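You operate a simulated robot arm through the tools that you are given. There is no shell and no other tool. Be economical: measure what you need, move in short steps, check, and stop when the job is done.

You are at the controls of a simulated robot arm. One attempt, no reset.

TASK
Swap the empty yellow cartridge for the blue one and prime the pump.
Fine: the empty one goes in the grey block's free bore; two strokes into the drip tin.

Only the result counts: the job must be done as asked and must still hold three seconds after the hand-in. Knocking over, shifting, dropping, spilling or breaking anything else fails it.

THE ROBOT
A 6-joint arm with a two-finger parallel gripper, fixed in place. Base frame: the origin is at the foot of the arm, x ahead of it, y to its left, z up; the work surface is at about z = 0. Units: mm, degrees, N and s.
With the tool pointing down near the work surface it reaches from about 180 to 460 mm from the base axis. Its first joint turns from -70.0 to 70.0 degrees. Payload 1.9 kg.
The tool frame sits at the grasp point between the pads (the TCP): z along the fingers, y along the line on which they close. The tips reach 23 mm beyond it. The gripper opens to 94 mm. The fingers are 38 mm wide and 10 mm thick; the gripper's body (54 by 96 mm) begins 39 mm behind the TCP.
Orientation is that of the tool frame in the base frame, as a unit quaternion [w, x, y, z]. With the fingers straight down and closing along the base's y, the tool's x points along the base's -x, its y along +y and its z along -z.

THE INTERFACE
- The arm moves only by the tool servo_tool. Its argument "motion" is a list of rows, each an object of numbers (a shift or turn left out is 0, a gripper value left out holds the last): "grip": the opening, from 0 (shut) to 1 (fully open); "dx", "dy", "dz": the shift along the base's x, y, z in units of 150 mm (1.0 is 150 mm); "ax", "ay", "az": the turn, a rotation vector about the base's x, y, z in units of 90 degrees (1.0 is 90 degrees). In form: [{"grip": .., "dx": .., "dy": .., "dz": .., "ax": .., "ay": .., "az": ..}, ...]. A call has 1 to 8 rows; each row is the pose to reach, as a shift and turn from the pose commanded when the call began. A call with a number of a shift or a turn outside -1 to 1 is refused whole. Rows are played at 5 a second. More than 50 mm and 8.6 degrees between two rows, or a gripper value outside its range, and nothing of the call is played. A pose out of reach is approached as far as the arm can. The call stops where the force on the tool passes 70 N (or 10 N more than at its start, if that is more) or the arm is blocked; 0.2 s more then pass. The fingers move at their own pace (about 108 mm/s each) and stop on an object; they squeeze with about 24 N. The grip force told is the motor's: it shows also when the fingers shut on nothing. Time passes only in rows, and 0.2 s behind the last, so rows that repeat a pose let the fingers close. It gives the time, the measured TCP pose, the force on the tool (base axes), the opening and the grip force at its end, in the units of the frame above (readings bear some noise), with the torque about the TCP (base axes, N m) and any sound that the robot's microphone picked up.
- Cameras (640 x 400 px; columns grow to the right, rows downward): "scene" is fixed at [69.9, 322.1, 435.5]; the picture's right is [-0.62, -0.79, 0.00], its down [-0.35, 0.28, -0.89] and it looks along [0.70, -0.55, -0.45] (base axes); focal length 214 px, centre (320, 200). "wrist" rides on the gripper at [86, 16, -74] in the tool frame; the picture's right is [-0.18, 0.98, 0.00], its down [-0.58, -0.11, -0.81] and it looks along [-0.79, -0.15, 0.59] (tool axes); focal length 243 px, centre (320, 200). There is no depth. A picture from a camera that has moved, and an enlarged one, comes with that camera's place and axes in the base frame and with its lens.
- grab_frame(camera): a new picture of that camera. It takes no simulated time.
- zoom(camera, box): a new picture of the part [left, top, right, bottom] of that camera's present view, enlarged. It takes no simulated time.
- finish_job(): hands the job in; it is judged then, once.

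Work in short steps. Places have to be worked out from the pictures, the camera data and where the tool is seen: move nearer, look again, correct. Check each grasp and each placing, and mend what went wrong. You have 120 turns and 64 pictures in all, those below and enlarged ones among them. Open the gripper and draw the arm clear of the work before you hand the job in, unless the task says otherwise; then end with one line.

The tools are called after ">>>" as a command line: name --argument value ..., lists and objects as JSON in quotes. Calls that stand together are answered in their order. servo_tool: Moves the arm, as the interface text tells. Its arguments: {"type":"object","properties":{"motion":{"type":"array"}},"required":["motion"]} The other tools are called the same way: grab_frame (camera) takes a picture; zoom (camera, box) takes an enlarged picture of a part of a camera's view; finish_job () hands the job in.

At the start:

```text
time: 0.0
ee_pos: [207.3, 182.7, 412.6]
tcp_rot: [0.0, 0.0, 1.0, 0.0]
ft_force: [0.5, -0.3, 0.0]
wrist_torque: [-0.01, -0.01, 0.01]
gripper_width: 93.7
finger_force: 0.1
```

scene: 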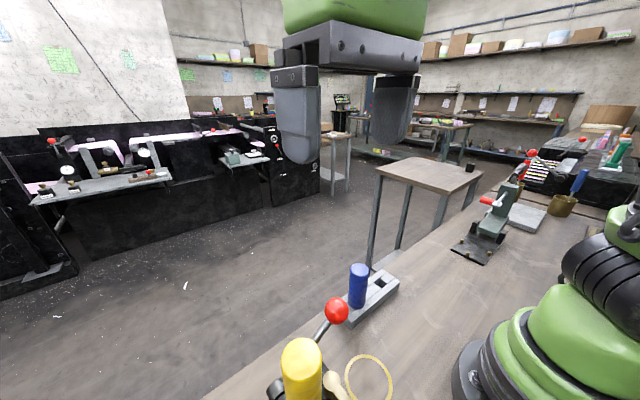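
wrist: 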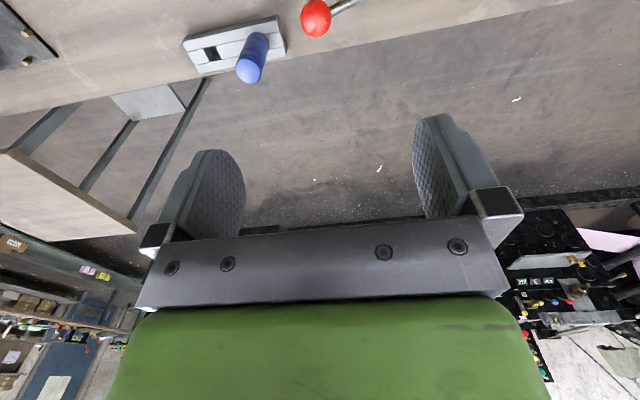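

I start by looking closer at the pump and the blue cartridge's block in the scene picture.

>>> zoom --camera "scene" --box '[240, 240, 440, 400]'

>>> zoom --camera "scene" --box '[430, 120, 640, 280]'

>>> zoom --camera "wrist" --box '[160, 0, 400, 120]'

```text
2.50 times, centred on (340, 320) of scene
camera zoom: at [69.9, 322.1, 435.5], right [-0.62, -0.79, 0.0], down [-0.35, 0.28, -0.89], along [0.7, -0.55, -0.45], focal length 536 px, centre (270, -100)
```

zoom: 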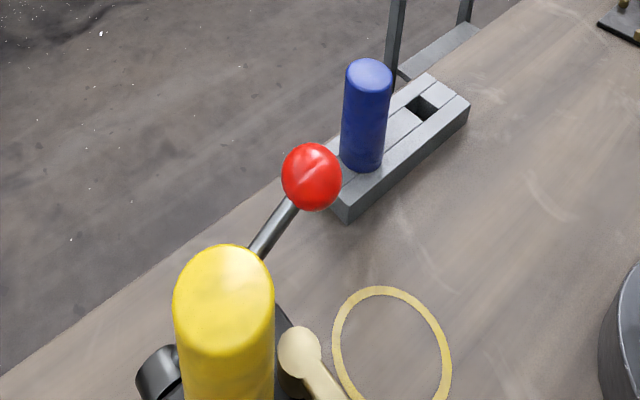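

```text
2.50 times, centred on (535, 200) of scene
camera zoom: at [69.9, 322.1, 435.5], right [-0.62, -0.79, 0.0], down [-0.35, 0.28, -0.89], along [0.7, -0.55, -0.45], focal length 536 px, centre (-218, 200)
```

zoom: 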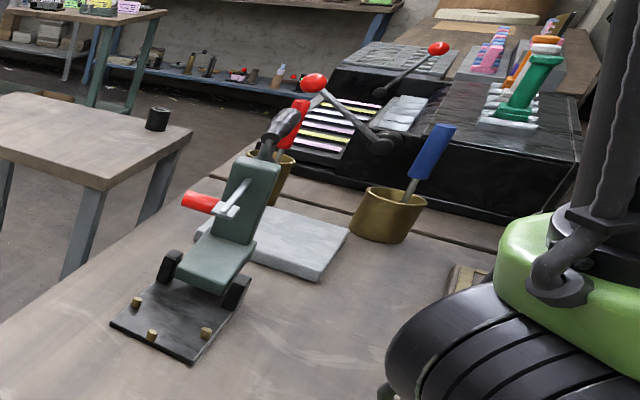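

```text
2.67 times, centred on (280, 60) of wrist
camera zoom: at [119.0, 199.3, 486.4], right [0.18, 0.98, 0.0], down [0.58, -0.11, 0.81], along [0.79, -0.15, -0.59], focal length 647 px, centre (427, 573)
```

zoom: 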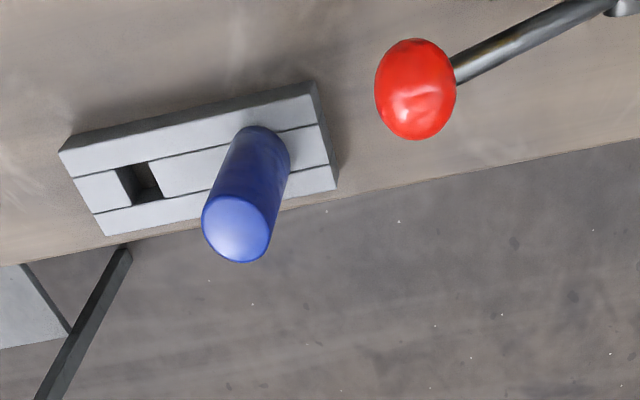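

The blue cartridge stands at about (270, 66), with the free bore near (272, -23). The red lever ball is near (218, 176, 150) and the pump is around (190, 255). I turn and pull back to see the pump with the wrist camera.

>>> servo_tool --motion '[{"grip": 1, "dx": -0.08, "dy": -0.05, "az": 0.09}, {"dx": -0.16, "dy": -0.1, "az": 0.18}, {"dx": -0.24, "dy": -0.15, "az": 0.27}, {"dx": -0.32, "dy": -0.2, "az": 0.36}, {"dx": -0.4, "dy": -0.25, "az": 0.45}]'

>>> grab_frame --camera "wrist"

>>> grab_frame --camera "scene"

```text
time: 1.2
ee_pos: [146.7, 145.8, 412.5]
tcp_rot: [0.0, -0.347, 0.938, 0.001]
ft_force: [0.0, 0.9, 0.6]
wrist_torque: [0.01, -0.01, -0.01]
gripper_width: 94.0
finger_force: 0.1
```

```text
58 pictures are left
camera wrist: at [68.8, 101.8, 486.5], right [-0.5, 0.87, 0.0], down [0.51, 0.3, 0.81], along [0.7, 0.4, -0.59], focal length 243 px, centre (320, 200)
```

wrist: 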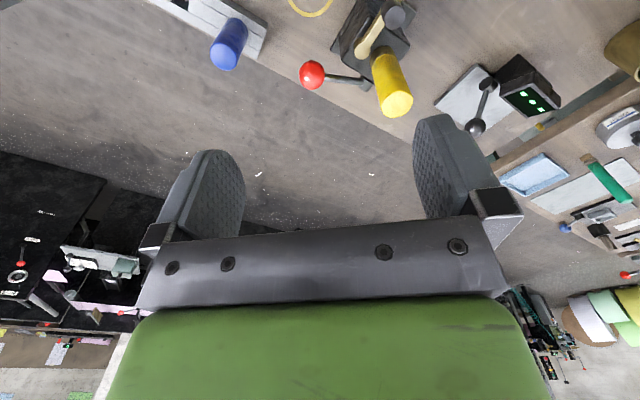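

```text
57 pictures are left
```

scene: 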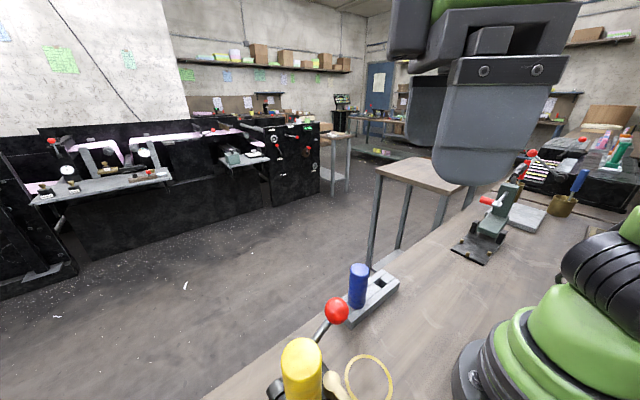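

I tilt the tool back so the camera looks steeper at the pump.

>>> servo_tool --motion '[{"ax": -0.05, "ay": 0.058}, {"ax": -0.1, "ay": 0.116}, {"ax": -0.15, "ay": 0.174}, {"ax": -0.2, "ay": 0.232}]'

>>> grab_frame --camera "wrist"

```text
time: 2.1
ee_pos: [150.2, 143.8, 411.7]
tcp_rot: [-0.17, -0.331, 0.925, -0.081]
ft_force: [24.1, 53.5, -77.5]
wrist_torque: [-4.42, -1.09, -2.06]
gripper_width: 94.0
finger_force: 0.2
out of reach, approached as far as the arm can: row 4
stopped in row 4: the force on the tool passed its limit at 332 N (the readings are from after the stop); the commanded pose is now the measured one
```

```text
56 pictures are left
camera wrist: at [95.7, 124.2, 511.4], right [-0.5, 0.86, -0.1], down [0.7, 0.47, 0.54], along [0.51, 0.2, -0.84], focal length 243 px, centre (320, 200)
```

wrist: 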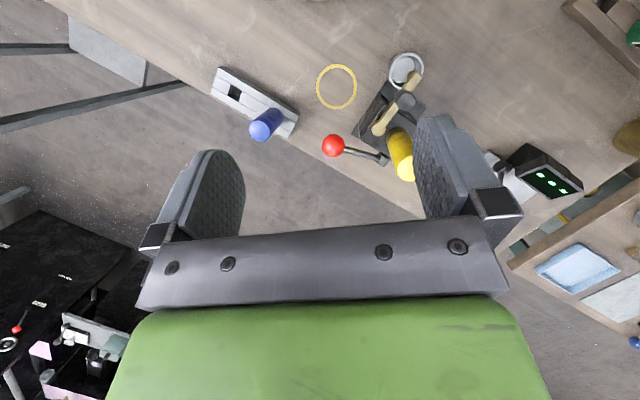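

The steep tilt hit the arm's own limit, but nothing else was touched. A round tin and a marked ring are now visible, so I zoom in.

>>> zoom --camera "wrist" --box '[300, 40, 460, 200]'

>>> servo_tool --motion '[{"ax": 0.02, "ay": -0.023}, {"ax": 0.04, "ay": -0.046}]'

```text
2.50 times, centred on (380, 120) of wrist
camera zoom: at [95.7, 124.2, 511.4], right [-0.5, 0.86, -0.1], down [0.7, 0.47, 0.54], along [0.51, 0.2, -0.84], focal length 606 px, centre (170, 400)
```

zoom: 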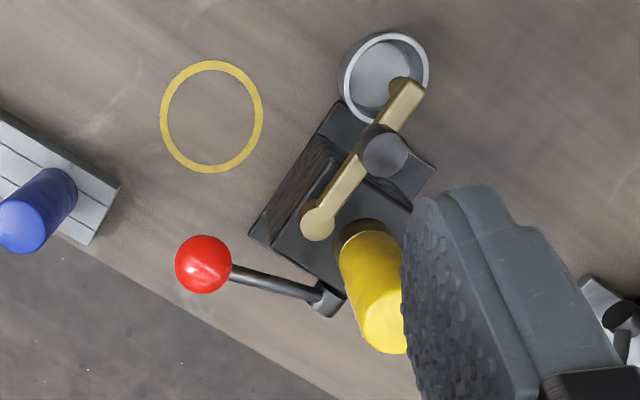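

```text
time: 2.7
ee_pos: [149.5, 143.3, 411.0]
tcp_rot: [-0.127, -0.338, 0.931, -0.061]
ft_force: [-1.0, -0.6, -0.4]
wrist_torque: [0.01, 0.0, 0.0]
gripper_width: 94.0
finger_force: 0.1
```

The brass spout seems to pivot near (172, 239), with its tip over the tin at about (80, 231). I turn the view left to get an unobstructed look at the pump.

>>> servo_tool --motion '[{"az": 0.09}, {"az": 0.18}, {"az": 0.27}]'

>>> grab_frame --camera "wrist"

```text
time: 3.5
ee_pos: [150.9, 143.7, 411.1]
tcp_rot: [-0.111, -0.526, 0.838, -0.087]
ft_force: [0.8, 0.4, 0.0]
wrist_torque: [-0.03, -0.02, -0.02]
gripper_width: 93.8
finger_force: 0.1
```

```text
54 pictures are left
camera wrist: at [105.0, 95.2, 506.0], right [-0.81, 0.58, -0.08], down [0.42, 0.67, 0.62], along [0.41, 0.46, -0.78], focal length 243 px, centre (320, 200)
```

wrist: 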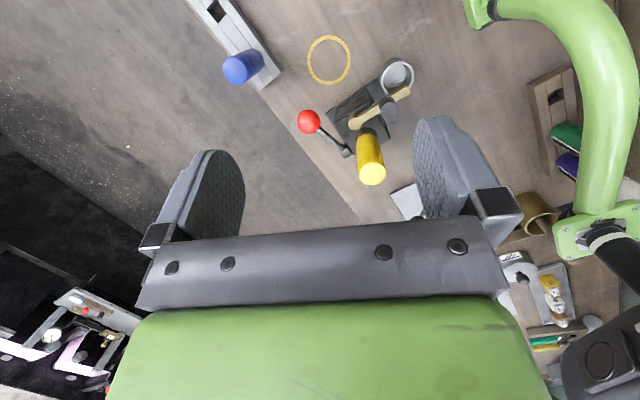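

Now the pump is unobstructed, so I zoom in on it.

>>> zoom --camera "wrist" --box '[290, 50, 422, 194]'

>>> zoom --camera "scene" --box '[250, 280, 410, 400]'

```text
2.78 times, centred on (356, 122) of wrist
camera zoom: at [105.0, 95.2, 506.0], right [-0.81, 0.58, -0.08], down [0.42, 0.67, 0.62], along [0.41, 0.46, -0.78], focal length 674 px, centre (220, 417)
```

zoom: 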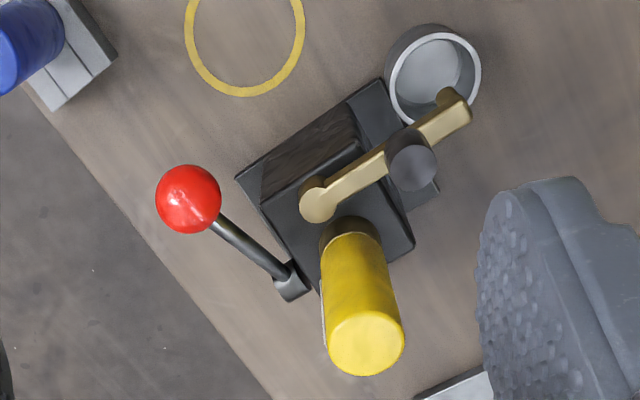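

```text
3.33 times, centred on (330, 340) of scene
camera zoom: at [69.9, 322.1, 435.5], right [-0.62, -0.79, 0.0], down [-0.35, 0.28, -0.89], along [0.7, -0.55, -0.45], focal length 715 px, centre (287, -267)
```

zoom: 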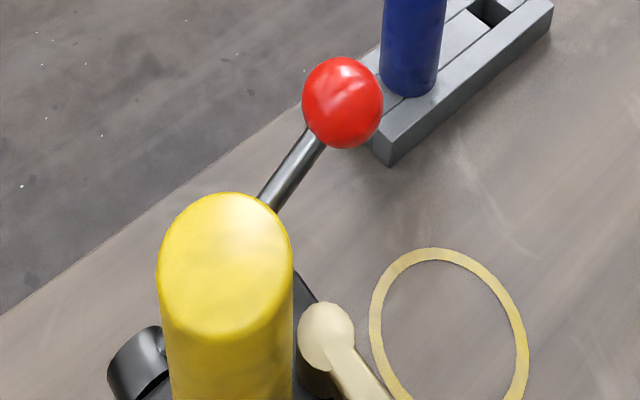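

Triangulating gives the yellow top at about (168, 267, 218) and the blue top at about (272, 64, 119). I first undo the tilt, then go to look at the grey block from closer.

>>> servo_tool --motion '[{"ax": 0.08, "ay": -0.039}, {"ax": 0.162, "ay": -0.0785}]'

>>> servo_tool --motion '[{"dx": 0.02, "dy": -0.09, "dz": -0.05, "az": -0.09}, {"dx": 0.05, "dy": -0.19, "dz": -0.1, "az": -0.18}, {"dx": 0.08, "dy": -0.3, "dz": -0.15, "az": -0.27}, {"dx": 0.11, "dy": -0.4, "dz": -0.2, "az": -0.36}, {"dx": 0.13, "dy": -0.5, "dz": -0.25, "az": -0.45}, {"dx": 0.16, "dy": -0.6, "dz": -0.3, "az": -0.54}, {"dx": 0.18, "dy": -0.7, "dz": -0.36, "az": -0.63}, {"dx": 0.2, "dy": -0.79, "dz": -0.4, "az": -0.713}]'

>>> grab_frame --camera "wrist"

```text
time: 4.1
ee_pos: [150.5, 143.9, 411.6]
tcp_rot: [0.009, -0.528, 0.849, -0.011]
ft_force: [-0.1, -0.2, -0.5]
wrist_torque: [-0.02, 0.01, 0.0]
gripper_width: 94.2
finger_force: 0.0
```

```text
time: 5.9
ee_pos: [179.0, 25.3, 350.2]
tcp_rot: [0.001, 0.004, 1.0, -0.013]
ft_force: [0.3, -0.9, 0.1]
wrist_torque: [-0.02, 0.0, 0.01]
gripper_width: 93.9
finger_force: 0.1
```

```text
51 pictures are left
camera wrist: at [92.3, 43.8, 424.6], right [0.19, 0.98, -0.03], down [0.58, -0.09, 0.81], along [0.79, -0.17, -0.59], focal length 243 px, centre (320, 200)
```

wrist: 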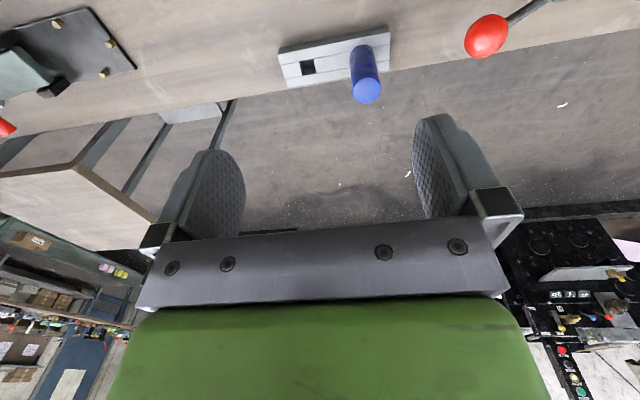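

>>> zoom --camera "wrist" --box '[260, 0, 400, 110]'

>>> zoom --camera "scene" --box '[330, 250, 420, 320]'

```text
3.64 times, centred on (330, 55) of wrist
camera zoom: at [92.3, 43.8, 424.6], right [0.19, 0.98, -0.03], down [0.58, -0.09, 0.81], along [0.79, -0.17, -0.59], focal length 882 px, centre (284, 727)
```

zoom: 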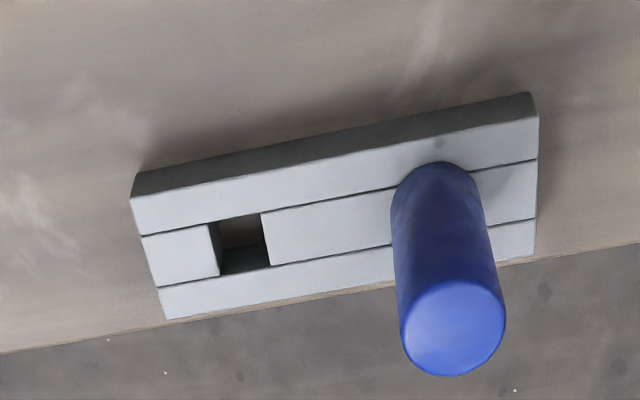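

```text
5.71 times, centred on (375, 285) of scene
camera zoom: at [69.9, 322.1, 435.5], right [-0.62, -0.79, 0.0], down [-0.35, 0.28, -0.89], along [0.7, -0.55, -0.45], focal length 1226 px, centre (6, -286)
```

zoom: 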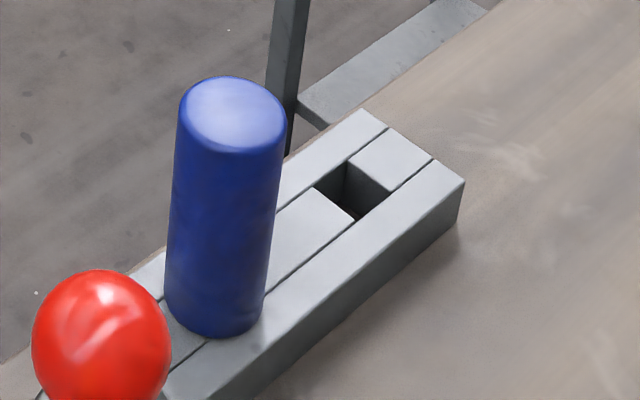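

The block is aligned with the base axes. Its top is at z≈23, blue is at (272.5, 63) and the free square bore at (272.5, -22). Cartridge diameter is about 38 mm. The pump also looks axis-aligned. I test that a 90° yaw (closing along x) is reachable above the free bore, staying high.

>>> servo_tool --motion '[{"grip": 1, "dx": 0.08, "dy": -0.04, "az": 0.092}, {"dx": 0.16, "dy": -0.08, "az": 0.184}, {"dx": 0.24, "dy": -0.12, "az": 0.276}, {"dx": 0.32, "dy": -0.16, "az": 0.368}, {"dx": 0.4, "dy": -0.2, "az": 0.46}, {"dx": 0.48, "dy": -0.24, "az": 0.552}, {"dx": 0.56, "dy": -0.28, "az": 0.644}, {"dx": 0.62, "dy": -0.315, "az": 0.736}]'

>>> servo_tool --motion '[{"az": 0.09}, {"az": 0.18}, {"az": 0.264}]'

```text
time: 7.7
ee_pos: [272.5, -22.8, 350.6]
tcp_rot: [0.009, -0.545, 0.838, -0.012]
ft_force: [-0.5, 0.8, 0.1]
wrist_torque: [0.0, -0.01, 0.02]
gripper_width: 93.9
finger_force: 0.1
```

```text
time: 8.5
ee_pos: [272.7, -22.5, 351.2]
tcp_rot: [0.011, -0.706, 0.708, -0.01]
ft_force: [0.6, -0.5, 0.1]
wrist_torque: [0.01, 0.03, -0.01]
gripper_width: 93.8
finger_force: 0.1
```

Yaw 90 is reachable. I move toward the pump, staying high and correcting a 1.7° residual tilt, and stop short to look at it.

>>> servo_tool --motion '[{"dx": -0.12, "dy": 0.2, "ay": 0.019}, {"dx": -0.24, "dy": 0.4, "ay": 0.019}, {"dx": -0.36, "dy": 0.6, "ay": 0.019}, {"dx": -0.48, "dy": 0.8, "ay": 0.019}, {"dx": -0.6, "dy": 1.0, "ay": 0.019}, {"dx": -0.65, "dy": 1.0, "dz": -0.1, "ay": 0.019}]'

>>> grab_frame --camera "wrist"

```text
time: 9.9
ee_pos: [175.5, 127.7, 335.3]
tcp_rot: [0.001, -0.705, 0.709, 0.001]
ft_force: [0.3, -0.5, -0.6]
wrist_torque: [-0.01, 0.0, -0.04]
gripper_width: 93.9
finger_force: 0.1
```

```text
48 pictures are left
camera wrist: at [158.1, 41.2, 409.9], right [-0.98, 0.19, 0.0], down [0.11, 0.58, 0.81], along [0.15, 0.79, -0.59], focal length 243 px, centre (320, 200)
```

wrist: 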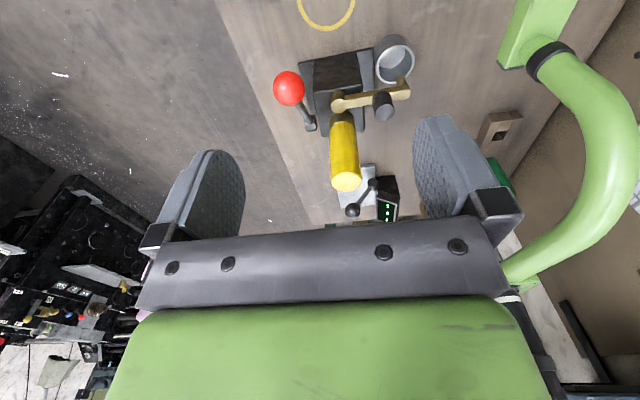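

>>> zoom --camera "wrist" --box '[260, 25, 430, 205]'

```text
2.22 times, centred on (345, 115) of wrist
camera zoom: at [158.1, 41.2, 409.9], right [-0.98, 0.19, 0.0], down [0.11, 0.58, 0.81], along [0.15, 0.79, -0.59], focal length 539 px, centre (264, 389)
```

zoom: 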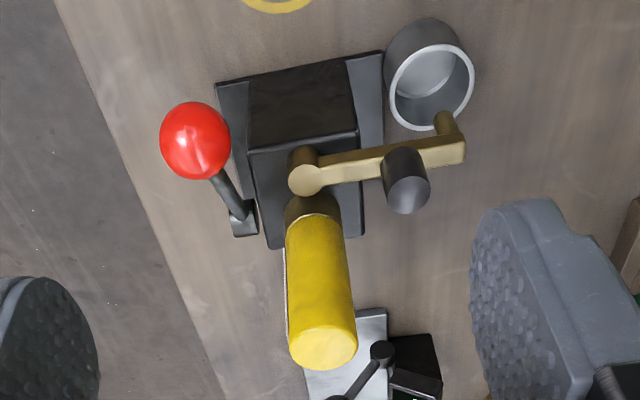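

The picture gives a consistent layout. The spout pivots near (169, 227, 110) and its tip is over the tin centre at (82, 230). The yellow axis is at about (168.4, 267), and the lever lies in the plane x≈218 with its pivot near y≈273. I move above yellow and lower partway to check centring.

>>> servo_tool --motion '[{"grip": 1, "dx": -0.01, "dy": 0.2}, {"dx": -0.02, "dy": 0.4}, {"dx": -0.03, "dy": 0.6}, {"dx": -0.04, "dy": 0.8}, {"dx": -0.047, "dy": 0.929}, {"dx": -0.047, "dy": 0.929, "dz": -0.25}, {"dx": -0.047, "dy": 0.929, "dz": -0.5}, {"dx": -0.047, "dy": 0.929, "dz": -0.68}]'

>>> grab_frame --camera "wrist"

>>> grab_frame --camera "scene"

```text
time: 11.7
ee_pos: [167.6, 269.2, 234.8]
tcp_rot: [0.001, -0.705, 0.709, 0.001]
ft_force: [-0.2, 0.9, -0.4]
wrist_torque: [0.03, 0.01, 0.01]
gripper_width: 93.8
finger_force: 0.0
```

```text
46 pictures are left
camera wrist: at [150.1, 181.8, 308.0], right [-0.98, 0.19, 0.0], down [0.11, 0.58, 0.81], along [0.15, 0.79, -0.59], focal length 243 px, centre (320, 200)
```

wrist: 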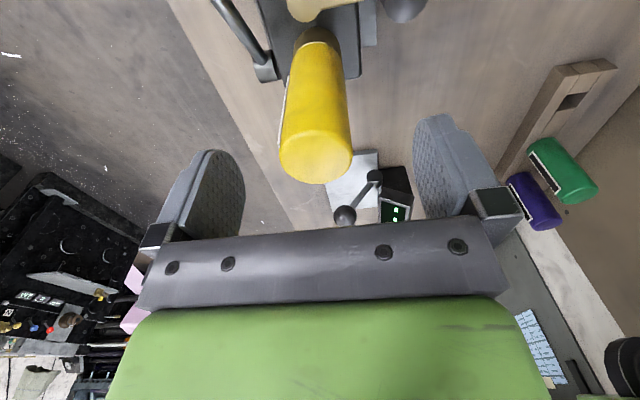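

```text
45 pictures are left
```

scene: 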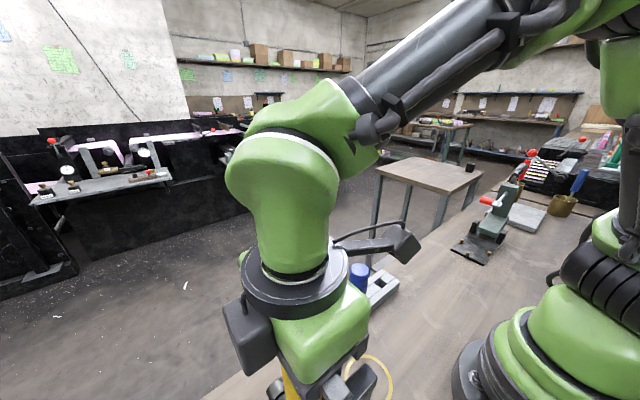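

Yellow's axis computes to (168.5, 267.8), so the tool is nearly centred. I descend to z≈190 and close.

>>> servo_tool --motion '[{"grip": 1, "dx": 0.006, "dy": -0.009, "dz": -0.15}, {"dx": 0.006, "dy": -0.009, "dz": -0.3}, {"grip": 0.5, "dx": 0.006, "dy": -0.009, "dz": -0.3}, {"grip": 0.5, "dx": 0.006, "dy": -0.009, "dz": -0.3}]'

>>> zoom --camera "wrist" --box '[140, 0, 540, 250]'

```text
time: 12.7
ee_pos: [168.7, 266.8, 188.1]
tcp_rot: [0.0, -0.705, 0.709, 0.001]
ft_force: [0.4, 0.4, 0.5]
wrist_torque: [0.01, 0.01, 0.0]
gripper_width: 46.7
finger_force: 0.1
```

```text
1.60 times, centred on (340, 125) of wrist
camera zoom: at [151.6, 179.5, 263.0], right [-0.98, 0.19, 0.0], down [0.11, 0.58, 0.81], along [0.15, 0.79, -0.59], focal length 388 px, centre (288, 320)
```

zoom: 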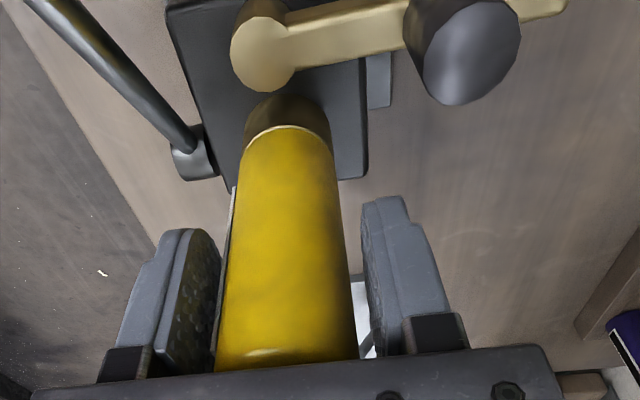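

The fingers straddle yellow without touching it. I close the grip and watch for side force.

>>> servo_tool --motion '[{"grip": 0.43}, {"grip": 0.3}, {"grip": 0.2}, {"grip": 0.2}]'

```text
time: 13.7
ee_pos: [168.5, 266.1, 188.8]
tcp_rot: [0.0, -0.705, 0.709, 0.001]
ft_force: [9.7, -1.0, -1.9]
wrist_torque: [-0.08, -0.52, -0.03]
gripper_width: 37.4
finger_force: 23.9
```

Yellow is gripped at 37.4 mm, with a 10 N side load showing an off-centre of a millimetre or so. I nudge +x to relieve it and start a gentle lift.

>>> servo_tool --motion '[{"dx": 0.007}, {"dx": 0.007}]'

```text
time: 14.3
ee_pos: [169.7, 267.0, 188.5]
tcp_rot: [0.0, -0.705, 0.709, 0.001]
ft_force: [-4.1, 0.6, -0.2]
wrist_torque: [0.21, -0.25, 0.1]
gripper_width: 37.3
finger_force: 23.3
```

That is nearly neutral, so the true axis is x≈169.3. I lift slowly.

>>> servo_tool --motion '[{"dx": -0.002, "dz": 0.03}, {"dx": -0.002, "dz": 0.07}, {"dx": -0.002, "dz": 0.13}]'

```text
time: 15.1
ee_pos: [171.4, 266.1, 208.1]
tcp_rot: [0.0, -0.705, 0.709, 0.0]
ft_force: [-0.3, 0.1, -1.3]
wrist_torque: [-0.01, 0.0, -0.02]
gripper_width: 37.7
finger_force: 23.9
```

There is no resistance and the weight shows about 1.3 N. I check with a picture.

>>> zoom --camera "wrist" --box '[200, 0, 460, 180]'

```text
2.22 times, centred on (330, 90) of wrist
camera zoom: at [152.4, 179.0, 283.0], right [-0.98, 0.19, 0.0], down [0.11, 0.58, 0.81], along [0.15, 0.79, -0.59], focal length 539 px, centre (298, 444)
```

zoom: 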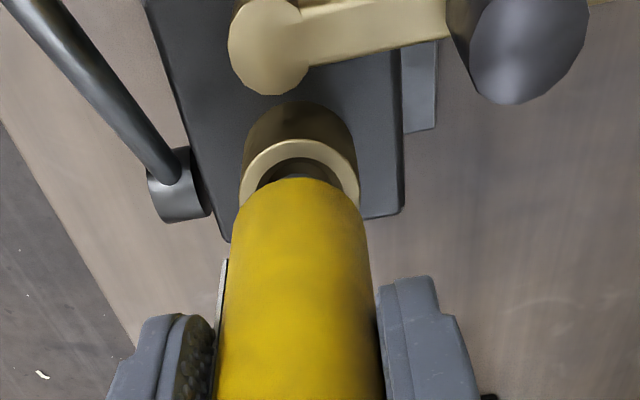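

It's rising out of a round collar. I keep lifting straight up until the stem is clear.

>>> servo_tool --motion '[{"dz": 0.15}, {"dz": 0.3}, {"dz": 0.45}, {"dz": 0.6}]'

>>> zoom --camera "wrist" --box '[200, 0, 460, 180]'

>>> grab_frame --camera "scene"

```text
time: 16.1
ee_pos: [171.0, 265.3, 299.8]
tcp_rot: [-0.001, -0.705, 0.709, 0.0]
ft_force: [0.0, -0.5, -0.9]
wrist_torque: [0.02, -0.01, -0.02]
gripper_width: 37.4
finger_force: 23.8
```

```text
2.22 times, centred on (330, 90) of wrist
camera zoom: at [152.8, 179.2, 373.9], right [-0.98, 0.19, 0.0], down [0.11, 0.58, 0.81], along [0.15, 0.79, -0.59], focal length 539 px, centre (298, 444)
```

zoom: 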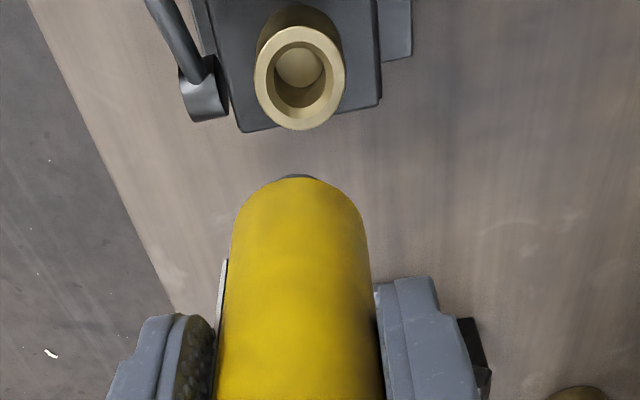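

```text
41 pictures are left
```

scene: 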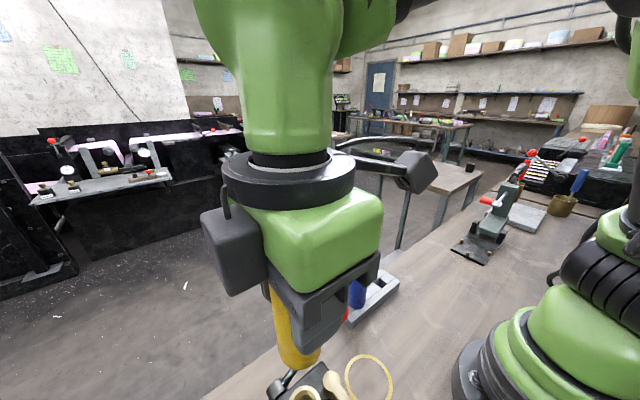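

Yellow is free. I zoom the scene view to see the stem shape and the pump.

>>> zoom --camera "scene" --box '[250, 300, 390, 400]'

```text
4.00 times, centred on (320, 350) of scene
camera zoom: at [69.9, 322.1, 435.5], right [-0.62, -0.79, 0.0], down [-0.35, 0.28, -0.89], along [0.7, -0.55, -0.45], focal length 858 px, centre (320, -400)
```

zoom: 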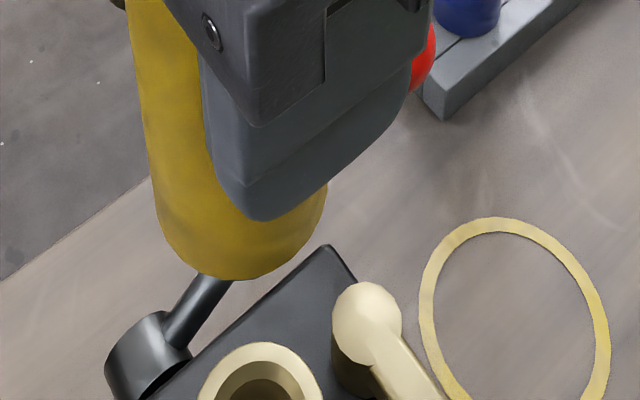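

Yellow clears everything at this height. I carry it toward the free bore in two legs.

>>> servo_tool --motion '[{"dx": 0.06, "dy": -0.19}, {"dx": 0.13, "dy": -0.38}, {"dx": 0.2, "dy": -0.57}, {"dx": 0.27, "dy": -0.76}, {"dx": 0.34, "dy": -0.957}]'

>>> servo_tool --motion '[{"dx": 0.06, "dy": -0.19}, {"dx": 0.13, "dy": -0.38}, {"dx": 0.2, "dy": -0.57}, {"dx": 0.27, "dy": -0.76}, {"dx": 0.334, "dy": -0.957}, {"dx": 0.334, "dy": -0.957, "dz": -0.3}, {"dx": 0.334, "dy": -0.957, "dz": -0.6}, {"dx": 0.334, "dy": -0.957, "dz": -0.9}]'

>>> zoom --camera "scene" --box '[320, 210, 440, 310]'

>>> grab_frame --camera "wrist"

```text
time: 17.3
ee_pos: [220.6, 123.4, 298.9]
tcp_rot: [0.001, -0.705, 0.709, 0.002]
ft_force: [-0.3, -0.1, -2.3]
wrist_torque: [0.04, -0.01, -0.03]
gripper_width: 37.5
finger_force: 23.7
```

```text
time: 19.1
ee_pos: [271.9, -21.0, 162.6]
tcp_rot: [0.0, -0.705, 0.709, 0.001]
ft_force: [0.3, 0.9, -0.5]
wrist_torque: [-0.02, 0.0, 0.04]
gripper_width: 37.2
finger_force: 23.9
```

```text
4.00 times, centred on (380, 260) of scene
camera zoom: at [69.9, 322.1, 435.5], right [-0.62, -0.79, 0.0], down [-0.35, 0.28, -0.89], along [0.7, -0.55, -0.45], focal length 858 px, centre (80, -40)
```

zoom: 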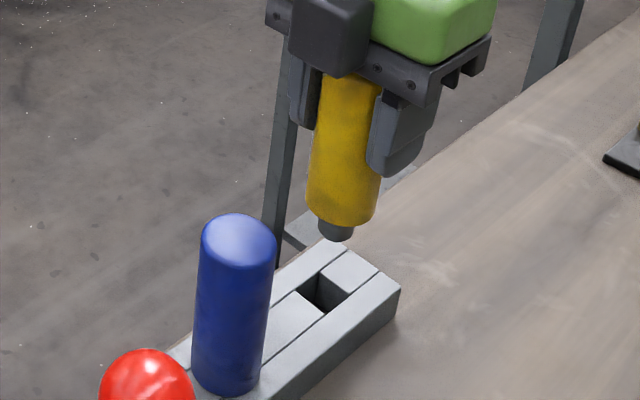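

```text
38 pictures are left
camera wrist: at [254.1, -107.7, 237.3], right [-0.98, 0.19, 0.0], down [0.11, 0.58, 0.81], along [0.15, 0.79, -0.59], focal length 243 px, centre (320, 200)
```

wrist: 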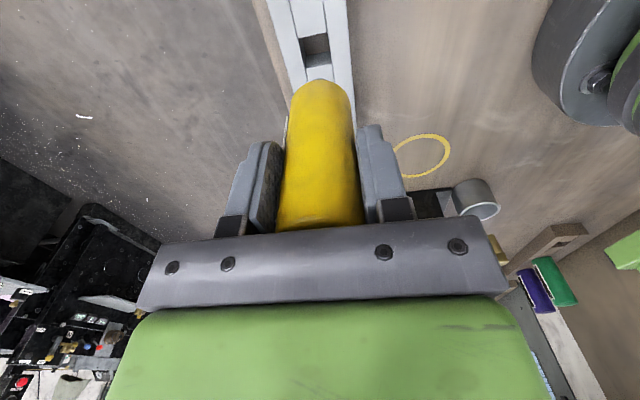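

The stem is round, about 18 mm across and 17 mm long, and the bore is about 23 mm square. I zoom the wrist view to refine the bore centre.

>>> zoom --camera "wrist" --box '[250, 0, 390, 100]'

```text
4.00 times, centred on (320, 50) of wrist
camera zoom: at [254.1, -107.7, 237.3], right [-0.98, 0.19, 0.0], down [0.11, 0.58, 0.81], along [0.15, 0.79, -0.59], focal length 970 px, centre (320, 800)
```

zoom: 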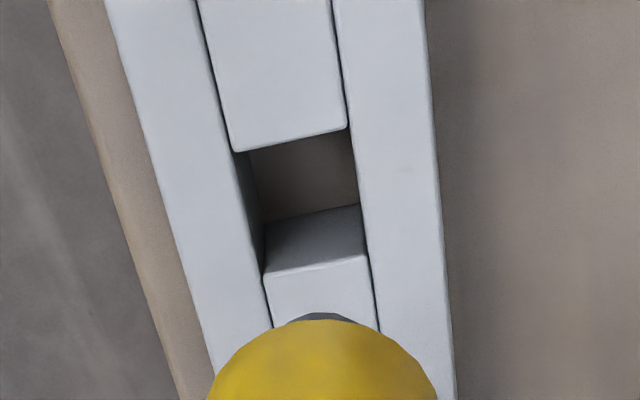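

The bore centre computes to (273.6, -22.9), and the held axis is at about (271.3, -20). I correct by (+2.3, -2.7) and lower to just above entry to check.

>>> servo_tool --motion '[{"dx": 0.0153, "dy": -0.018, "dz": -0.1}, {"dx": 0.0153, "dy": -0.018, "dz": -0.2}, {"dx": 0.0153, "dy": -0.018, "dz": -0.31}]'

>>> zoom --camera "scene" --box '[340, 230, 420, 300]'

>>> zoom --camera "wrist" --box '[250, 0, 390, 100]'

```text
time: 19.9
ee_pos: [273.5, -24.1, 116.8]
tcp_rot: [0.001, -0.705, 0.709, 0.0]
ft_force: [1.1, 0.2, -1.6]
wrist_torque: [0.01, 0.04, 0.03]
gripper_width: 37.4
finger_force: 23.5
```

```text
5.71 times, centred on (380, 265) of scene
camera zoom: at [69.9, 322.1, 435.5], right [-0.62, -0.79, 0.0], down [-0.35, 0.28, -0.89], along [0.7, -0.55, -0.45], focal length 1226 px, centre (-23, -171)
```

zoom: 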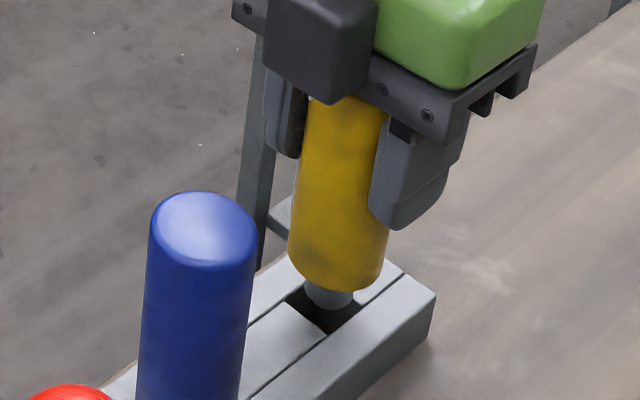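

```text
4.00 times, centred on (320, 50) of wrist
camera zoom: at [255.6, -110.5, 191.2], right [-0.98, 0.19, 0.0], down [0.11, 0.58, 0.81], along [0.15, 0.79, -0.59], focal length 970 px, centre (320, 800)
```

zoom: 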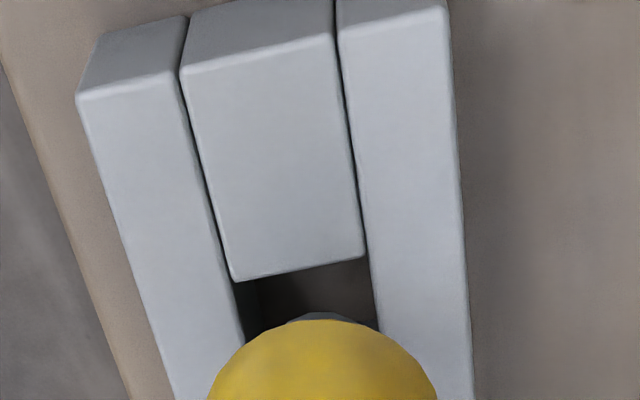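

The stem looks centred over the bore in both views. I lower gently toward the seat at TCP z≈90.

>>> servo_tool --motion '[{"dz": -0.04}, {"dz": -0.08}, {"dz": -0.11}, {"dz": -0.14}]'

```text
time: 20.9
ee_pos: [273.4, -23.8, 96.5]
tcp_rot: [0.0, -0.705, 0.709, 0.0]
ft_force: [-0.6, -0.9, -1.2]
wrist_torque: [-0.02, -0.02, 0.01]
gripper_width: 37.5
finger_force: 23.4
```

It's entering freely, so I continue in small steps to the seat.

>>> servo_tool --motion '[{"dz": -0.014}, {"dz": -0.027}, {"dz": -0.038}]'

>>> zoom --camera "scene" --box '[340, 230, 420, 300]'

```text
time: 21.7
ee_pos: [274.1, -24.8, 91.8]
tcp_rot: [0.002, -0.706, 0.708, -0.002]
ft_force: [8.1, -5.2, 0.7]
wrist_torque: [-0.05, 0.09, -0.06]
gripper_width: 37.3
finger_force: 23.6
```

```text
5.71 times, centred on (380, 265) of scene
camera zoom: at [70.0, 322.1, 435.5], right [-0.62, -0.79, 0.0], down [-0.35, 0.28, -0.89], along [0.7, -0.55, -0.45], focal length 1226 px, centre (-23, -171)
```

zoom: 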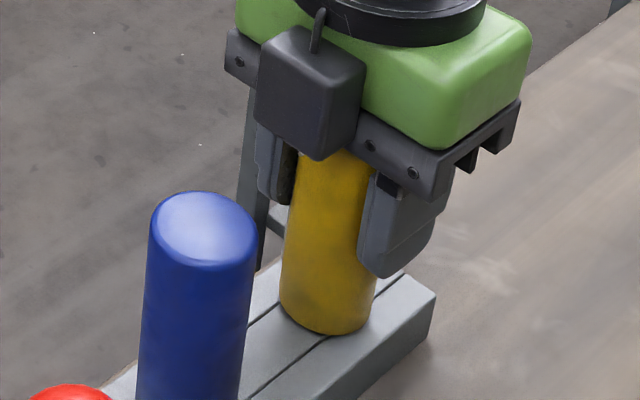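

It looks seated or nearly so, with a small side load of (8, -5) N. I ease off sideways in the direction of the push.

>>> servo_tool --motion '[{"dx": 0.005, "dy": -0.003}, {"dx": 0.005, "dy": -0.003}]'

```text
time: 22.3
ee_pos: [274.7, -25.3, 90.8]
tcp_rot: [0.0, -0.706, 0.709, 0.001]
ft_force: [10.0, 7.8, -2.1]
wrist_torque: [0.47, -0.55, 0.01]
gripper_width: 37.3
finger_force: 23.4
```

>>> servo_tool --motion '[{"dx": 0.005, "dy": 0.002}, {"dx": 0.005, "dy": 0.002}, {"dx": 0.005, "dy": 0.002, "dz": -0.007}]'

```text
time: 23.1
ee_pos: [274.8, -25.1, 89.6]
tcp_rot: [0.0, -0.705, 0.71, 0.001]
ft_force: [-4.8, 0.9, 21.9]
wrist_torque: [0.02, -0.31, 0.02]
gripper_width: 37.5
finger_force: 24.2
```

The +22 N vertical shows the shoulder is seated on the block. I release and rise.

>>> servo_tool --motion '[{"grip": 0.41, "dz": 0.003}, {"grip": 0.5, "dz": 0.004}, {"grip": 0.7, "dz": 0.004}, {"grip": 0.7, "dz": 0.004}, {"dz": 0.15}, {"dz": 0.4}, {"dz": 0.6}]'

>>> zoom --camera "scene" --box '[320, 230, 420, 330]'

>>> grab_frame --camera "wrist"

```text
time: 24.7
ee_pos: [275.7, -25.0, 180.0]
tcp_rot: [0.0, -0.706, 0.708, 0.002]
ft_force: [-0.5, -0.9, 0.4]
wrist_torque: [0.01, -0.01, -0.02]
gripper_width: 65.9
finger_force: 0.1
```

```text
4.00 times, centred on (370, 280) of scene
camera zoom: at [69.9, 322.1, 435.5], right [-0.62, -0.79, 0.0], down [-0.35, 0.28, -0.89], along [0.7, -0.55, -0.45], focal length 858 px, centre (120, -120)
```

zoom: 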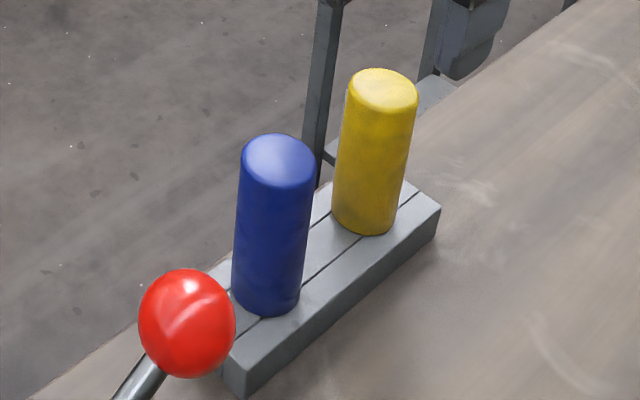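

```text
32 pictures are left
camera wrist: at [257.3, -111.1, 253.9], right [-0.98, 0.19, 0.0], down [0.11, 0.58, 0.81], along [0.15, 0.79, -0.59], focal length 243 px, centre (320, 200)
```

wrist: 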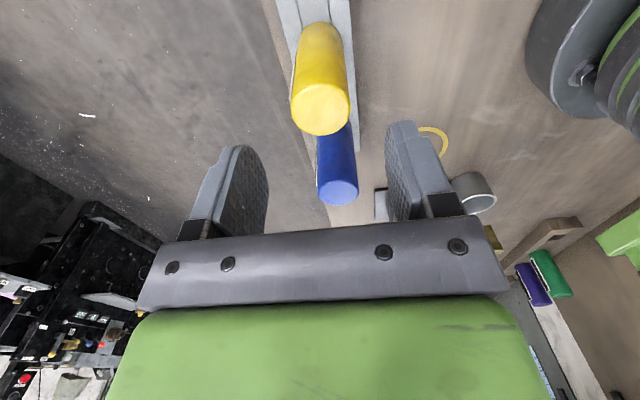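

Yellow is seated upright and the block is unmoved. I move over blue at about (273.5, 63) and check centring.

>>> servo_tool --motion '[{"grip": 0.75, "dx": -0.009, "dy": 0.2}, {"dx": -0.009, "dy": 0.4}, {"dx": -0.009, "dy": 0.578}, {"dx": -0.009, "dy": 0.578, "dz": -0.2}]'

>>> grab_frame --camera "wrist"

```text
time: 25.7
ee_pos: [274.2, 63.4, 150.0]
tcp_rot: [0.0, -0.705, 0.709, 0.0]
ft_force: [0.4, -0.7, -0.1]
wrist_torque: [0.0, 0.03, -0.02]
gripper_width: 70.6
finger_force: 0.0
```

```text
31 pictures are left
camera wrist: at [256.0, -23.2, 223.6], right [-0.98, 0.19, 0.0], down [0.11, 0.58, 0.81], along [0.15, 0.79, -0.59], focal length 243 px, centre (320, 200)
```

wrist: 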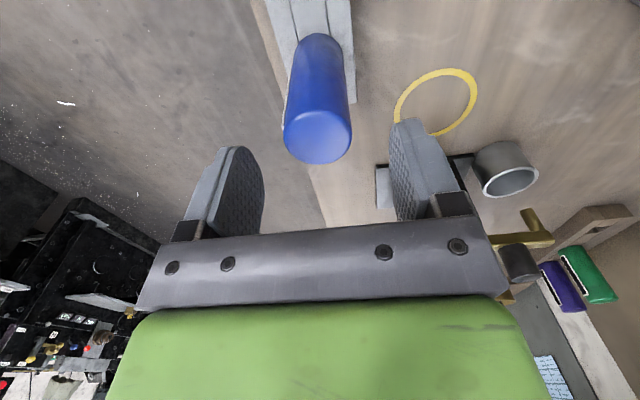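

Blue's axis is at (273.5, ~61.5) and the tool is centred in x. I descend to z≈91 and close gradually.

>>> servo_tool --motion '[{"dy": -0.008, "dz": -0.15}, {"dy": -0.008, "dz": -0.3}, {"dy": -0.008, "dz": -0.39}, {"grip": 0.44, "dy": -0.008, "dz": -0.39}, {"grip": 0.3, "dy": -0.008, "dz": -0.39}, {"grip": 0.2, "dy": -0.008, "dz": -0.39}, {"grip": 0.2, "dy": -0.008, "dz": -0.39}]'

```text
time: 27.3
ee_pos: [274.0, 59.6, 90.6]
tcp_rot: [0.001, -0.705, 0.709, 0.0]
ft_force: [9.3, -0.1, -14.1]
wrist_torque: [-0.02, -0.41, -0.08]
gripper_width: 37.5
finger_force: 24.1
```

Blue is gripped. I relieve the +x load and lift gently.

>>> servo_tool --motion '[{"dx": 0.005, "dz": 0.003}, {"dx": 0.005, "dz": 0.02}, {"dx": 0.005, "dz": 0.06}, {"dx": 0.005, "dz": 0.11}]'

```text
time: 28.3
ee_pos: [275.5, 61.8, 107.7]
tcp_rot: [0.0, -0.705, 0.709, 0.001]
ft_force: [0.0, 0.1, -2.1]
wrist_torque: [0.0, -0.01, -0.04]
gripper_width: 37.5
finger_force: 23.9
```

Blue is out freely. I raise it fully and check the block.

>>> servo_tool --motion '[{"dz": 0.25}, {"dz": 0.5}, {"dz": 0.75}, {"dz": 1.0}]'

>>> servo_tool --motion '[{"dx": -0.06, "dy": 0.12, "dz": 0.2}, {"dx": -0.14, "dy": 0.28, "dz": 0.25}, {"dx": -0.22, "dy": 0.46, "dz": 0.25}, {"dx": -0.3, "dy": 0.64, "dz": 0.25}, {"dx": -0.38, "dy": 0.82, "dz": 0.25}, {"dx": -0.46, "dy": 1.0, "dz": 0.25}]'

>>> grab_frame --camera "scene"

```text
time: 29.3
ee_pos: [273.2, 61.1, 258.0]
tcp_rot: [0.0, -0.705, 0.709, 0.0]
ft_force: [-0.5, 0.3, -1.9]
wrist_torque: [-0.02, -0.01, -0.01]
gripper_width: 37.2
finger_force: 24.4
```

```text
time: 30.7
ee_pos: [205.1, 210.3, 295.4]
tcp_rot: [0.001, -0.705, 0.709, 0.001]
ft_force: [-0.2, 0.7, -1.6]
wrist_torque: [0.0, -0.03, 0.04]
gripper_width: 37.3
finger_force: 24.2
```

```text
30 pictures are left
```

scene: 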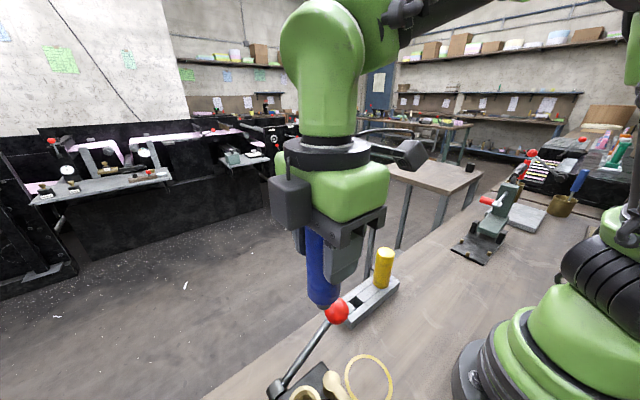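

Now the last leg over the pump collar at (169, 267), then down partway, and check.

>>> servo_tool --motion '[{"dx": -0.12, "dy": 0.19}, {"dx": -0.24, "dy": 0.377}, {"dx": -0.24, "dy": 0.377, "dz": -0.2}, {"dx": -0.24, "dy": 0.377, "dz": -0.4}]'

>>> zoom --camera "wrist" --box '[220, 0, 420, 140]'

>>> zoom --camera "scene" --box '[230, 300, 390, 400]'

```text
time: 31.7
ee_pos: [169.8, 268.2, 234.5]
tcp_rot: [0.0, -0.705, 0.709, 0.0]
ft_force: [-0.1, -0.4, -1.7]
wrist_torque: [0.01, 0.02, -0.02]
gripper_width: 37.6
finger_force: 23.9
```

```text
2.86 times, centred on (320, 70) of wrist
camera zoom: at [151.6, 181.0, 308.8], right [-0.98, 0.19, 0.0], down [0.11, 0.58, 0.81], along [0.15, 0.79, -0.59], focal length 693 px, centre (320, 571)
```

zoom: 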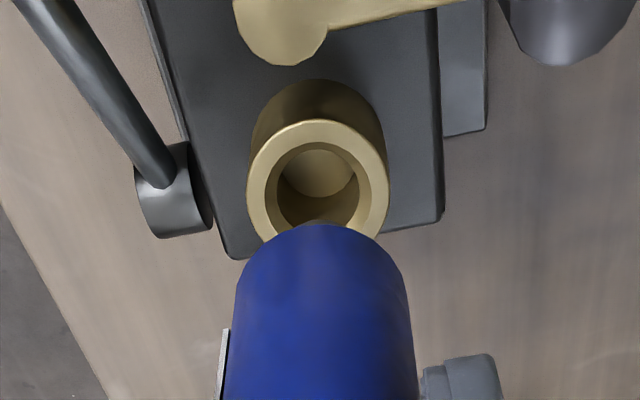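

```text
4.00 times, centred on (310, 350) of scene
camera zoom: at [69.9, 322.1, 435.5], right [-0.62, -0.79, 0.0], down [-0.35, 0.28, -0.89], along [0.7, -0.55, -0.45], focal length 858 px, centre (360, -400)
```

zoom: 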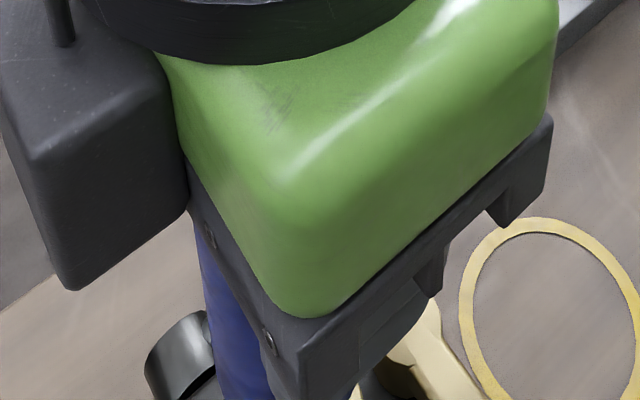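

Compared with yellow's extraction pose, I need about (+0.8, -1.2) mm. I apply that and descend to just above entry, then a bit in.

>>> servo_tool --motion '[{"dx": 0.005, "dy": -0.008}, {"dx": 0.005, "dy": -0.008, "dz": -0.1}, {"dx": 0.005, "dy": -0.008, "dz": -0.17}]'

>>> zoom --camera "wrist" --box '[220, 0, 420, 140]'

```text
time: 32.5
ee_pos: [170.4, 266.0, 208.7]
tcp_rot: [0.001, -0.705, 0.709, 0.001]
ft_force: [-0.6, 0.1, -1.0]
wrist_torque: [0.02, -0.01, 0.02]
gripper_width: 37.2
finger_force: 24.4
```

```text
2.86 times, centred on (320, 70) of wrist
camera zoom: at [152.8, 180.1, 283.0], right [-0.98, 0.19, 0.0], down [0.11, 0.58, 0.81], along [0.15, 0.79, -0.59], focal length 693 px, centre (320, 571)
```

zoom: 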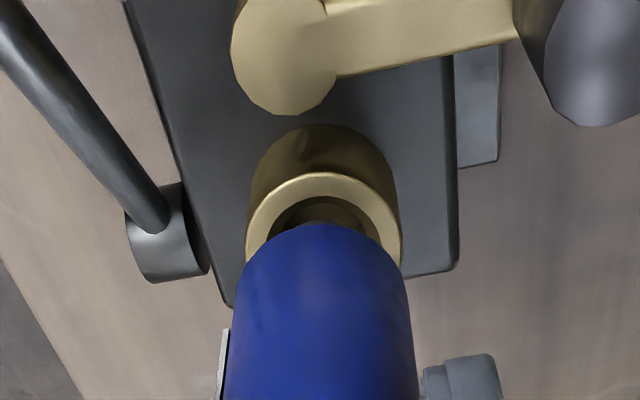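

The alignment matches yellow's extraction view. I lower in small steps.

>>> servo_tool --motion '[{"dx": -0.002, "dy": -0.002, "dz": -0.03}, {"dx": -0.002, "dy": -0.002, "dz": -0.06}, {"dx": -0.002, "dy": -0.002, "dz": -0.085}, {"dx": -0.002, "dy": -0.002, "dz": -0.1}]'

```text
time: 33.5
ee_pos: [171.5, 265.0, 194.2]
tcp_rot: [0.001, -0.705, 0.709, 0.001]
ft_force: [-0.3, -0.2, -1.9]
wrist_torque: [-0.02, 0.0, 0.02]
gripper_width: 37.6
finger_force: 23.5
```

It's entering freely, so I continue to the seat.

>>> servo_tool --motion '[{"dz": -0.012}, {"dz": -0.022}, {"dz": -0.03}]'

```text
time: 34.3
ee_pos: [170.5, 266.6, 190.0]
tcp_rot: [0.002, -0.705, 0.709, 0.001]
ft_force: [-5.8, -2.6, 21.9]
wrist_torque: [-0.13, 0.44, -0.02]
gripper_width: 37.4
finger_force: 23.6
```

There's 22 N vertical at z=190, where the seat was expected. I check for a gap at the collar before releasing.

>>> zoom --camera "wrist" --box '[220, 0, 420, 140]'

```text
2.86 times, centred on (320, 70) of wrist
camera zoom: at [152.1, 179.8, 264.2], right [-0.98, 0.19, 0.0], down [0.11, 0.58, 0.81], along [0.15, 0.79, -0.59], focal length 693 px, centre (320, 571)
```

zoom: 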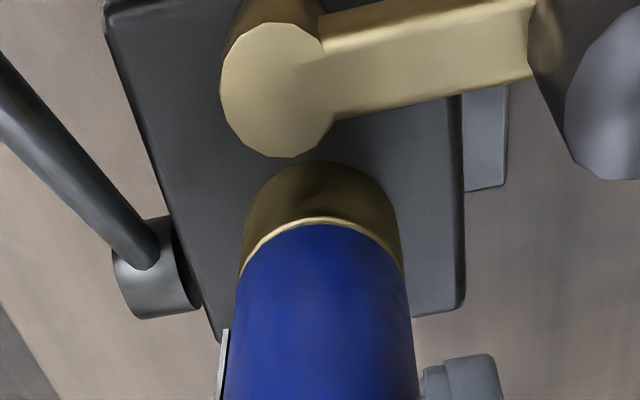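

Blue sits flush on the collar, as yellow did. I ease the side load, release and rise.

>>> servo_tool --motion '[{"dx": -0.002, "dz": 0.002}, {"grip": 0.41, "dx": -0.002, "dz": 0.003}, {"grip": 0.5, "dx": -0.002, "dz": 0.003}, {"grip": 0.7, "dx": -0.002, "dz": 0.003}, {"dx": -0.002, "dz": 0.15}, {"dx": -0.002, "dz": 0.4}, {"dx": -0.002, "dz": 0.7}]'

>>> grab_frame --camera "wrist"

```text
time: 35.9
ee_pos: [170.5, 265.6, 295.2]
tcp_rot: [-0.001, -0.705, 0.709, 0.001]
ft_force: [0.2, -0.5, -0.2]
wrist_torque: [0.01, -0.02, 0.03]
gripper_width: 65.9
finger_force: 0.0
```

```text
25 pictures are left
camera wrist: at [152.3, 179.6, 369.6], right [-0.98, 0.19, 0.0], down [0.11, 0.58, 0.81], along [0.15, 0.79, -0.59], focal length 243 px, centre (320, 200)
```

wrist: 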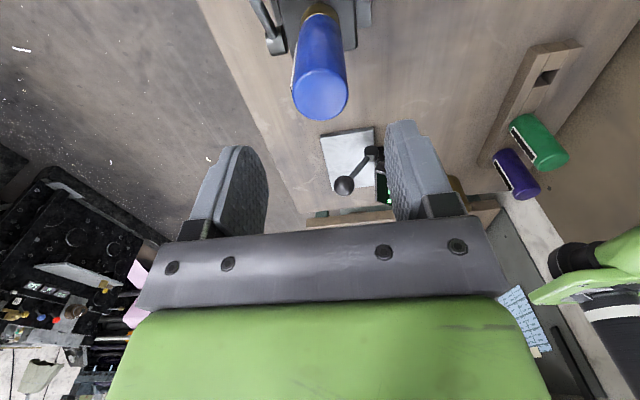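

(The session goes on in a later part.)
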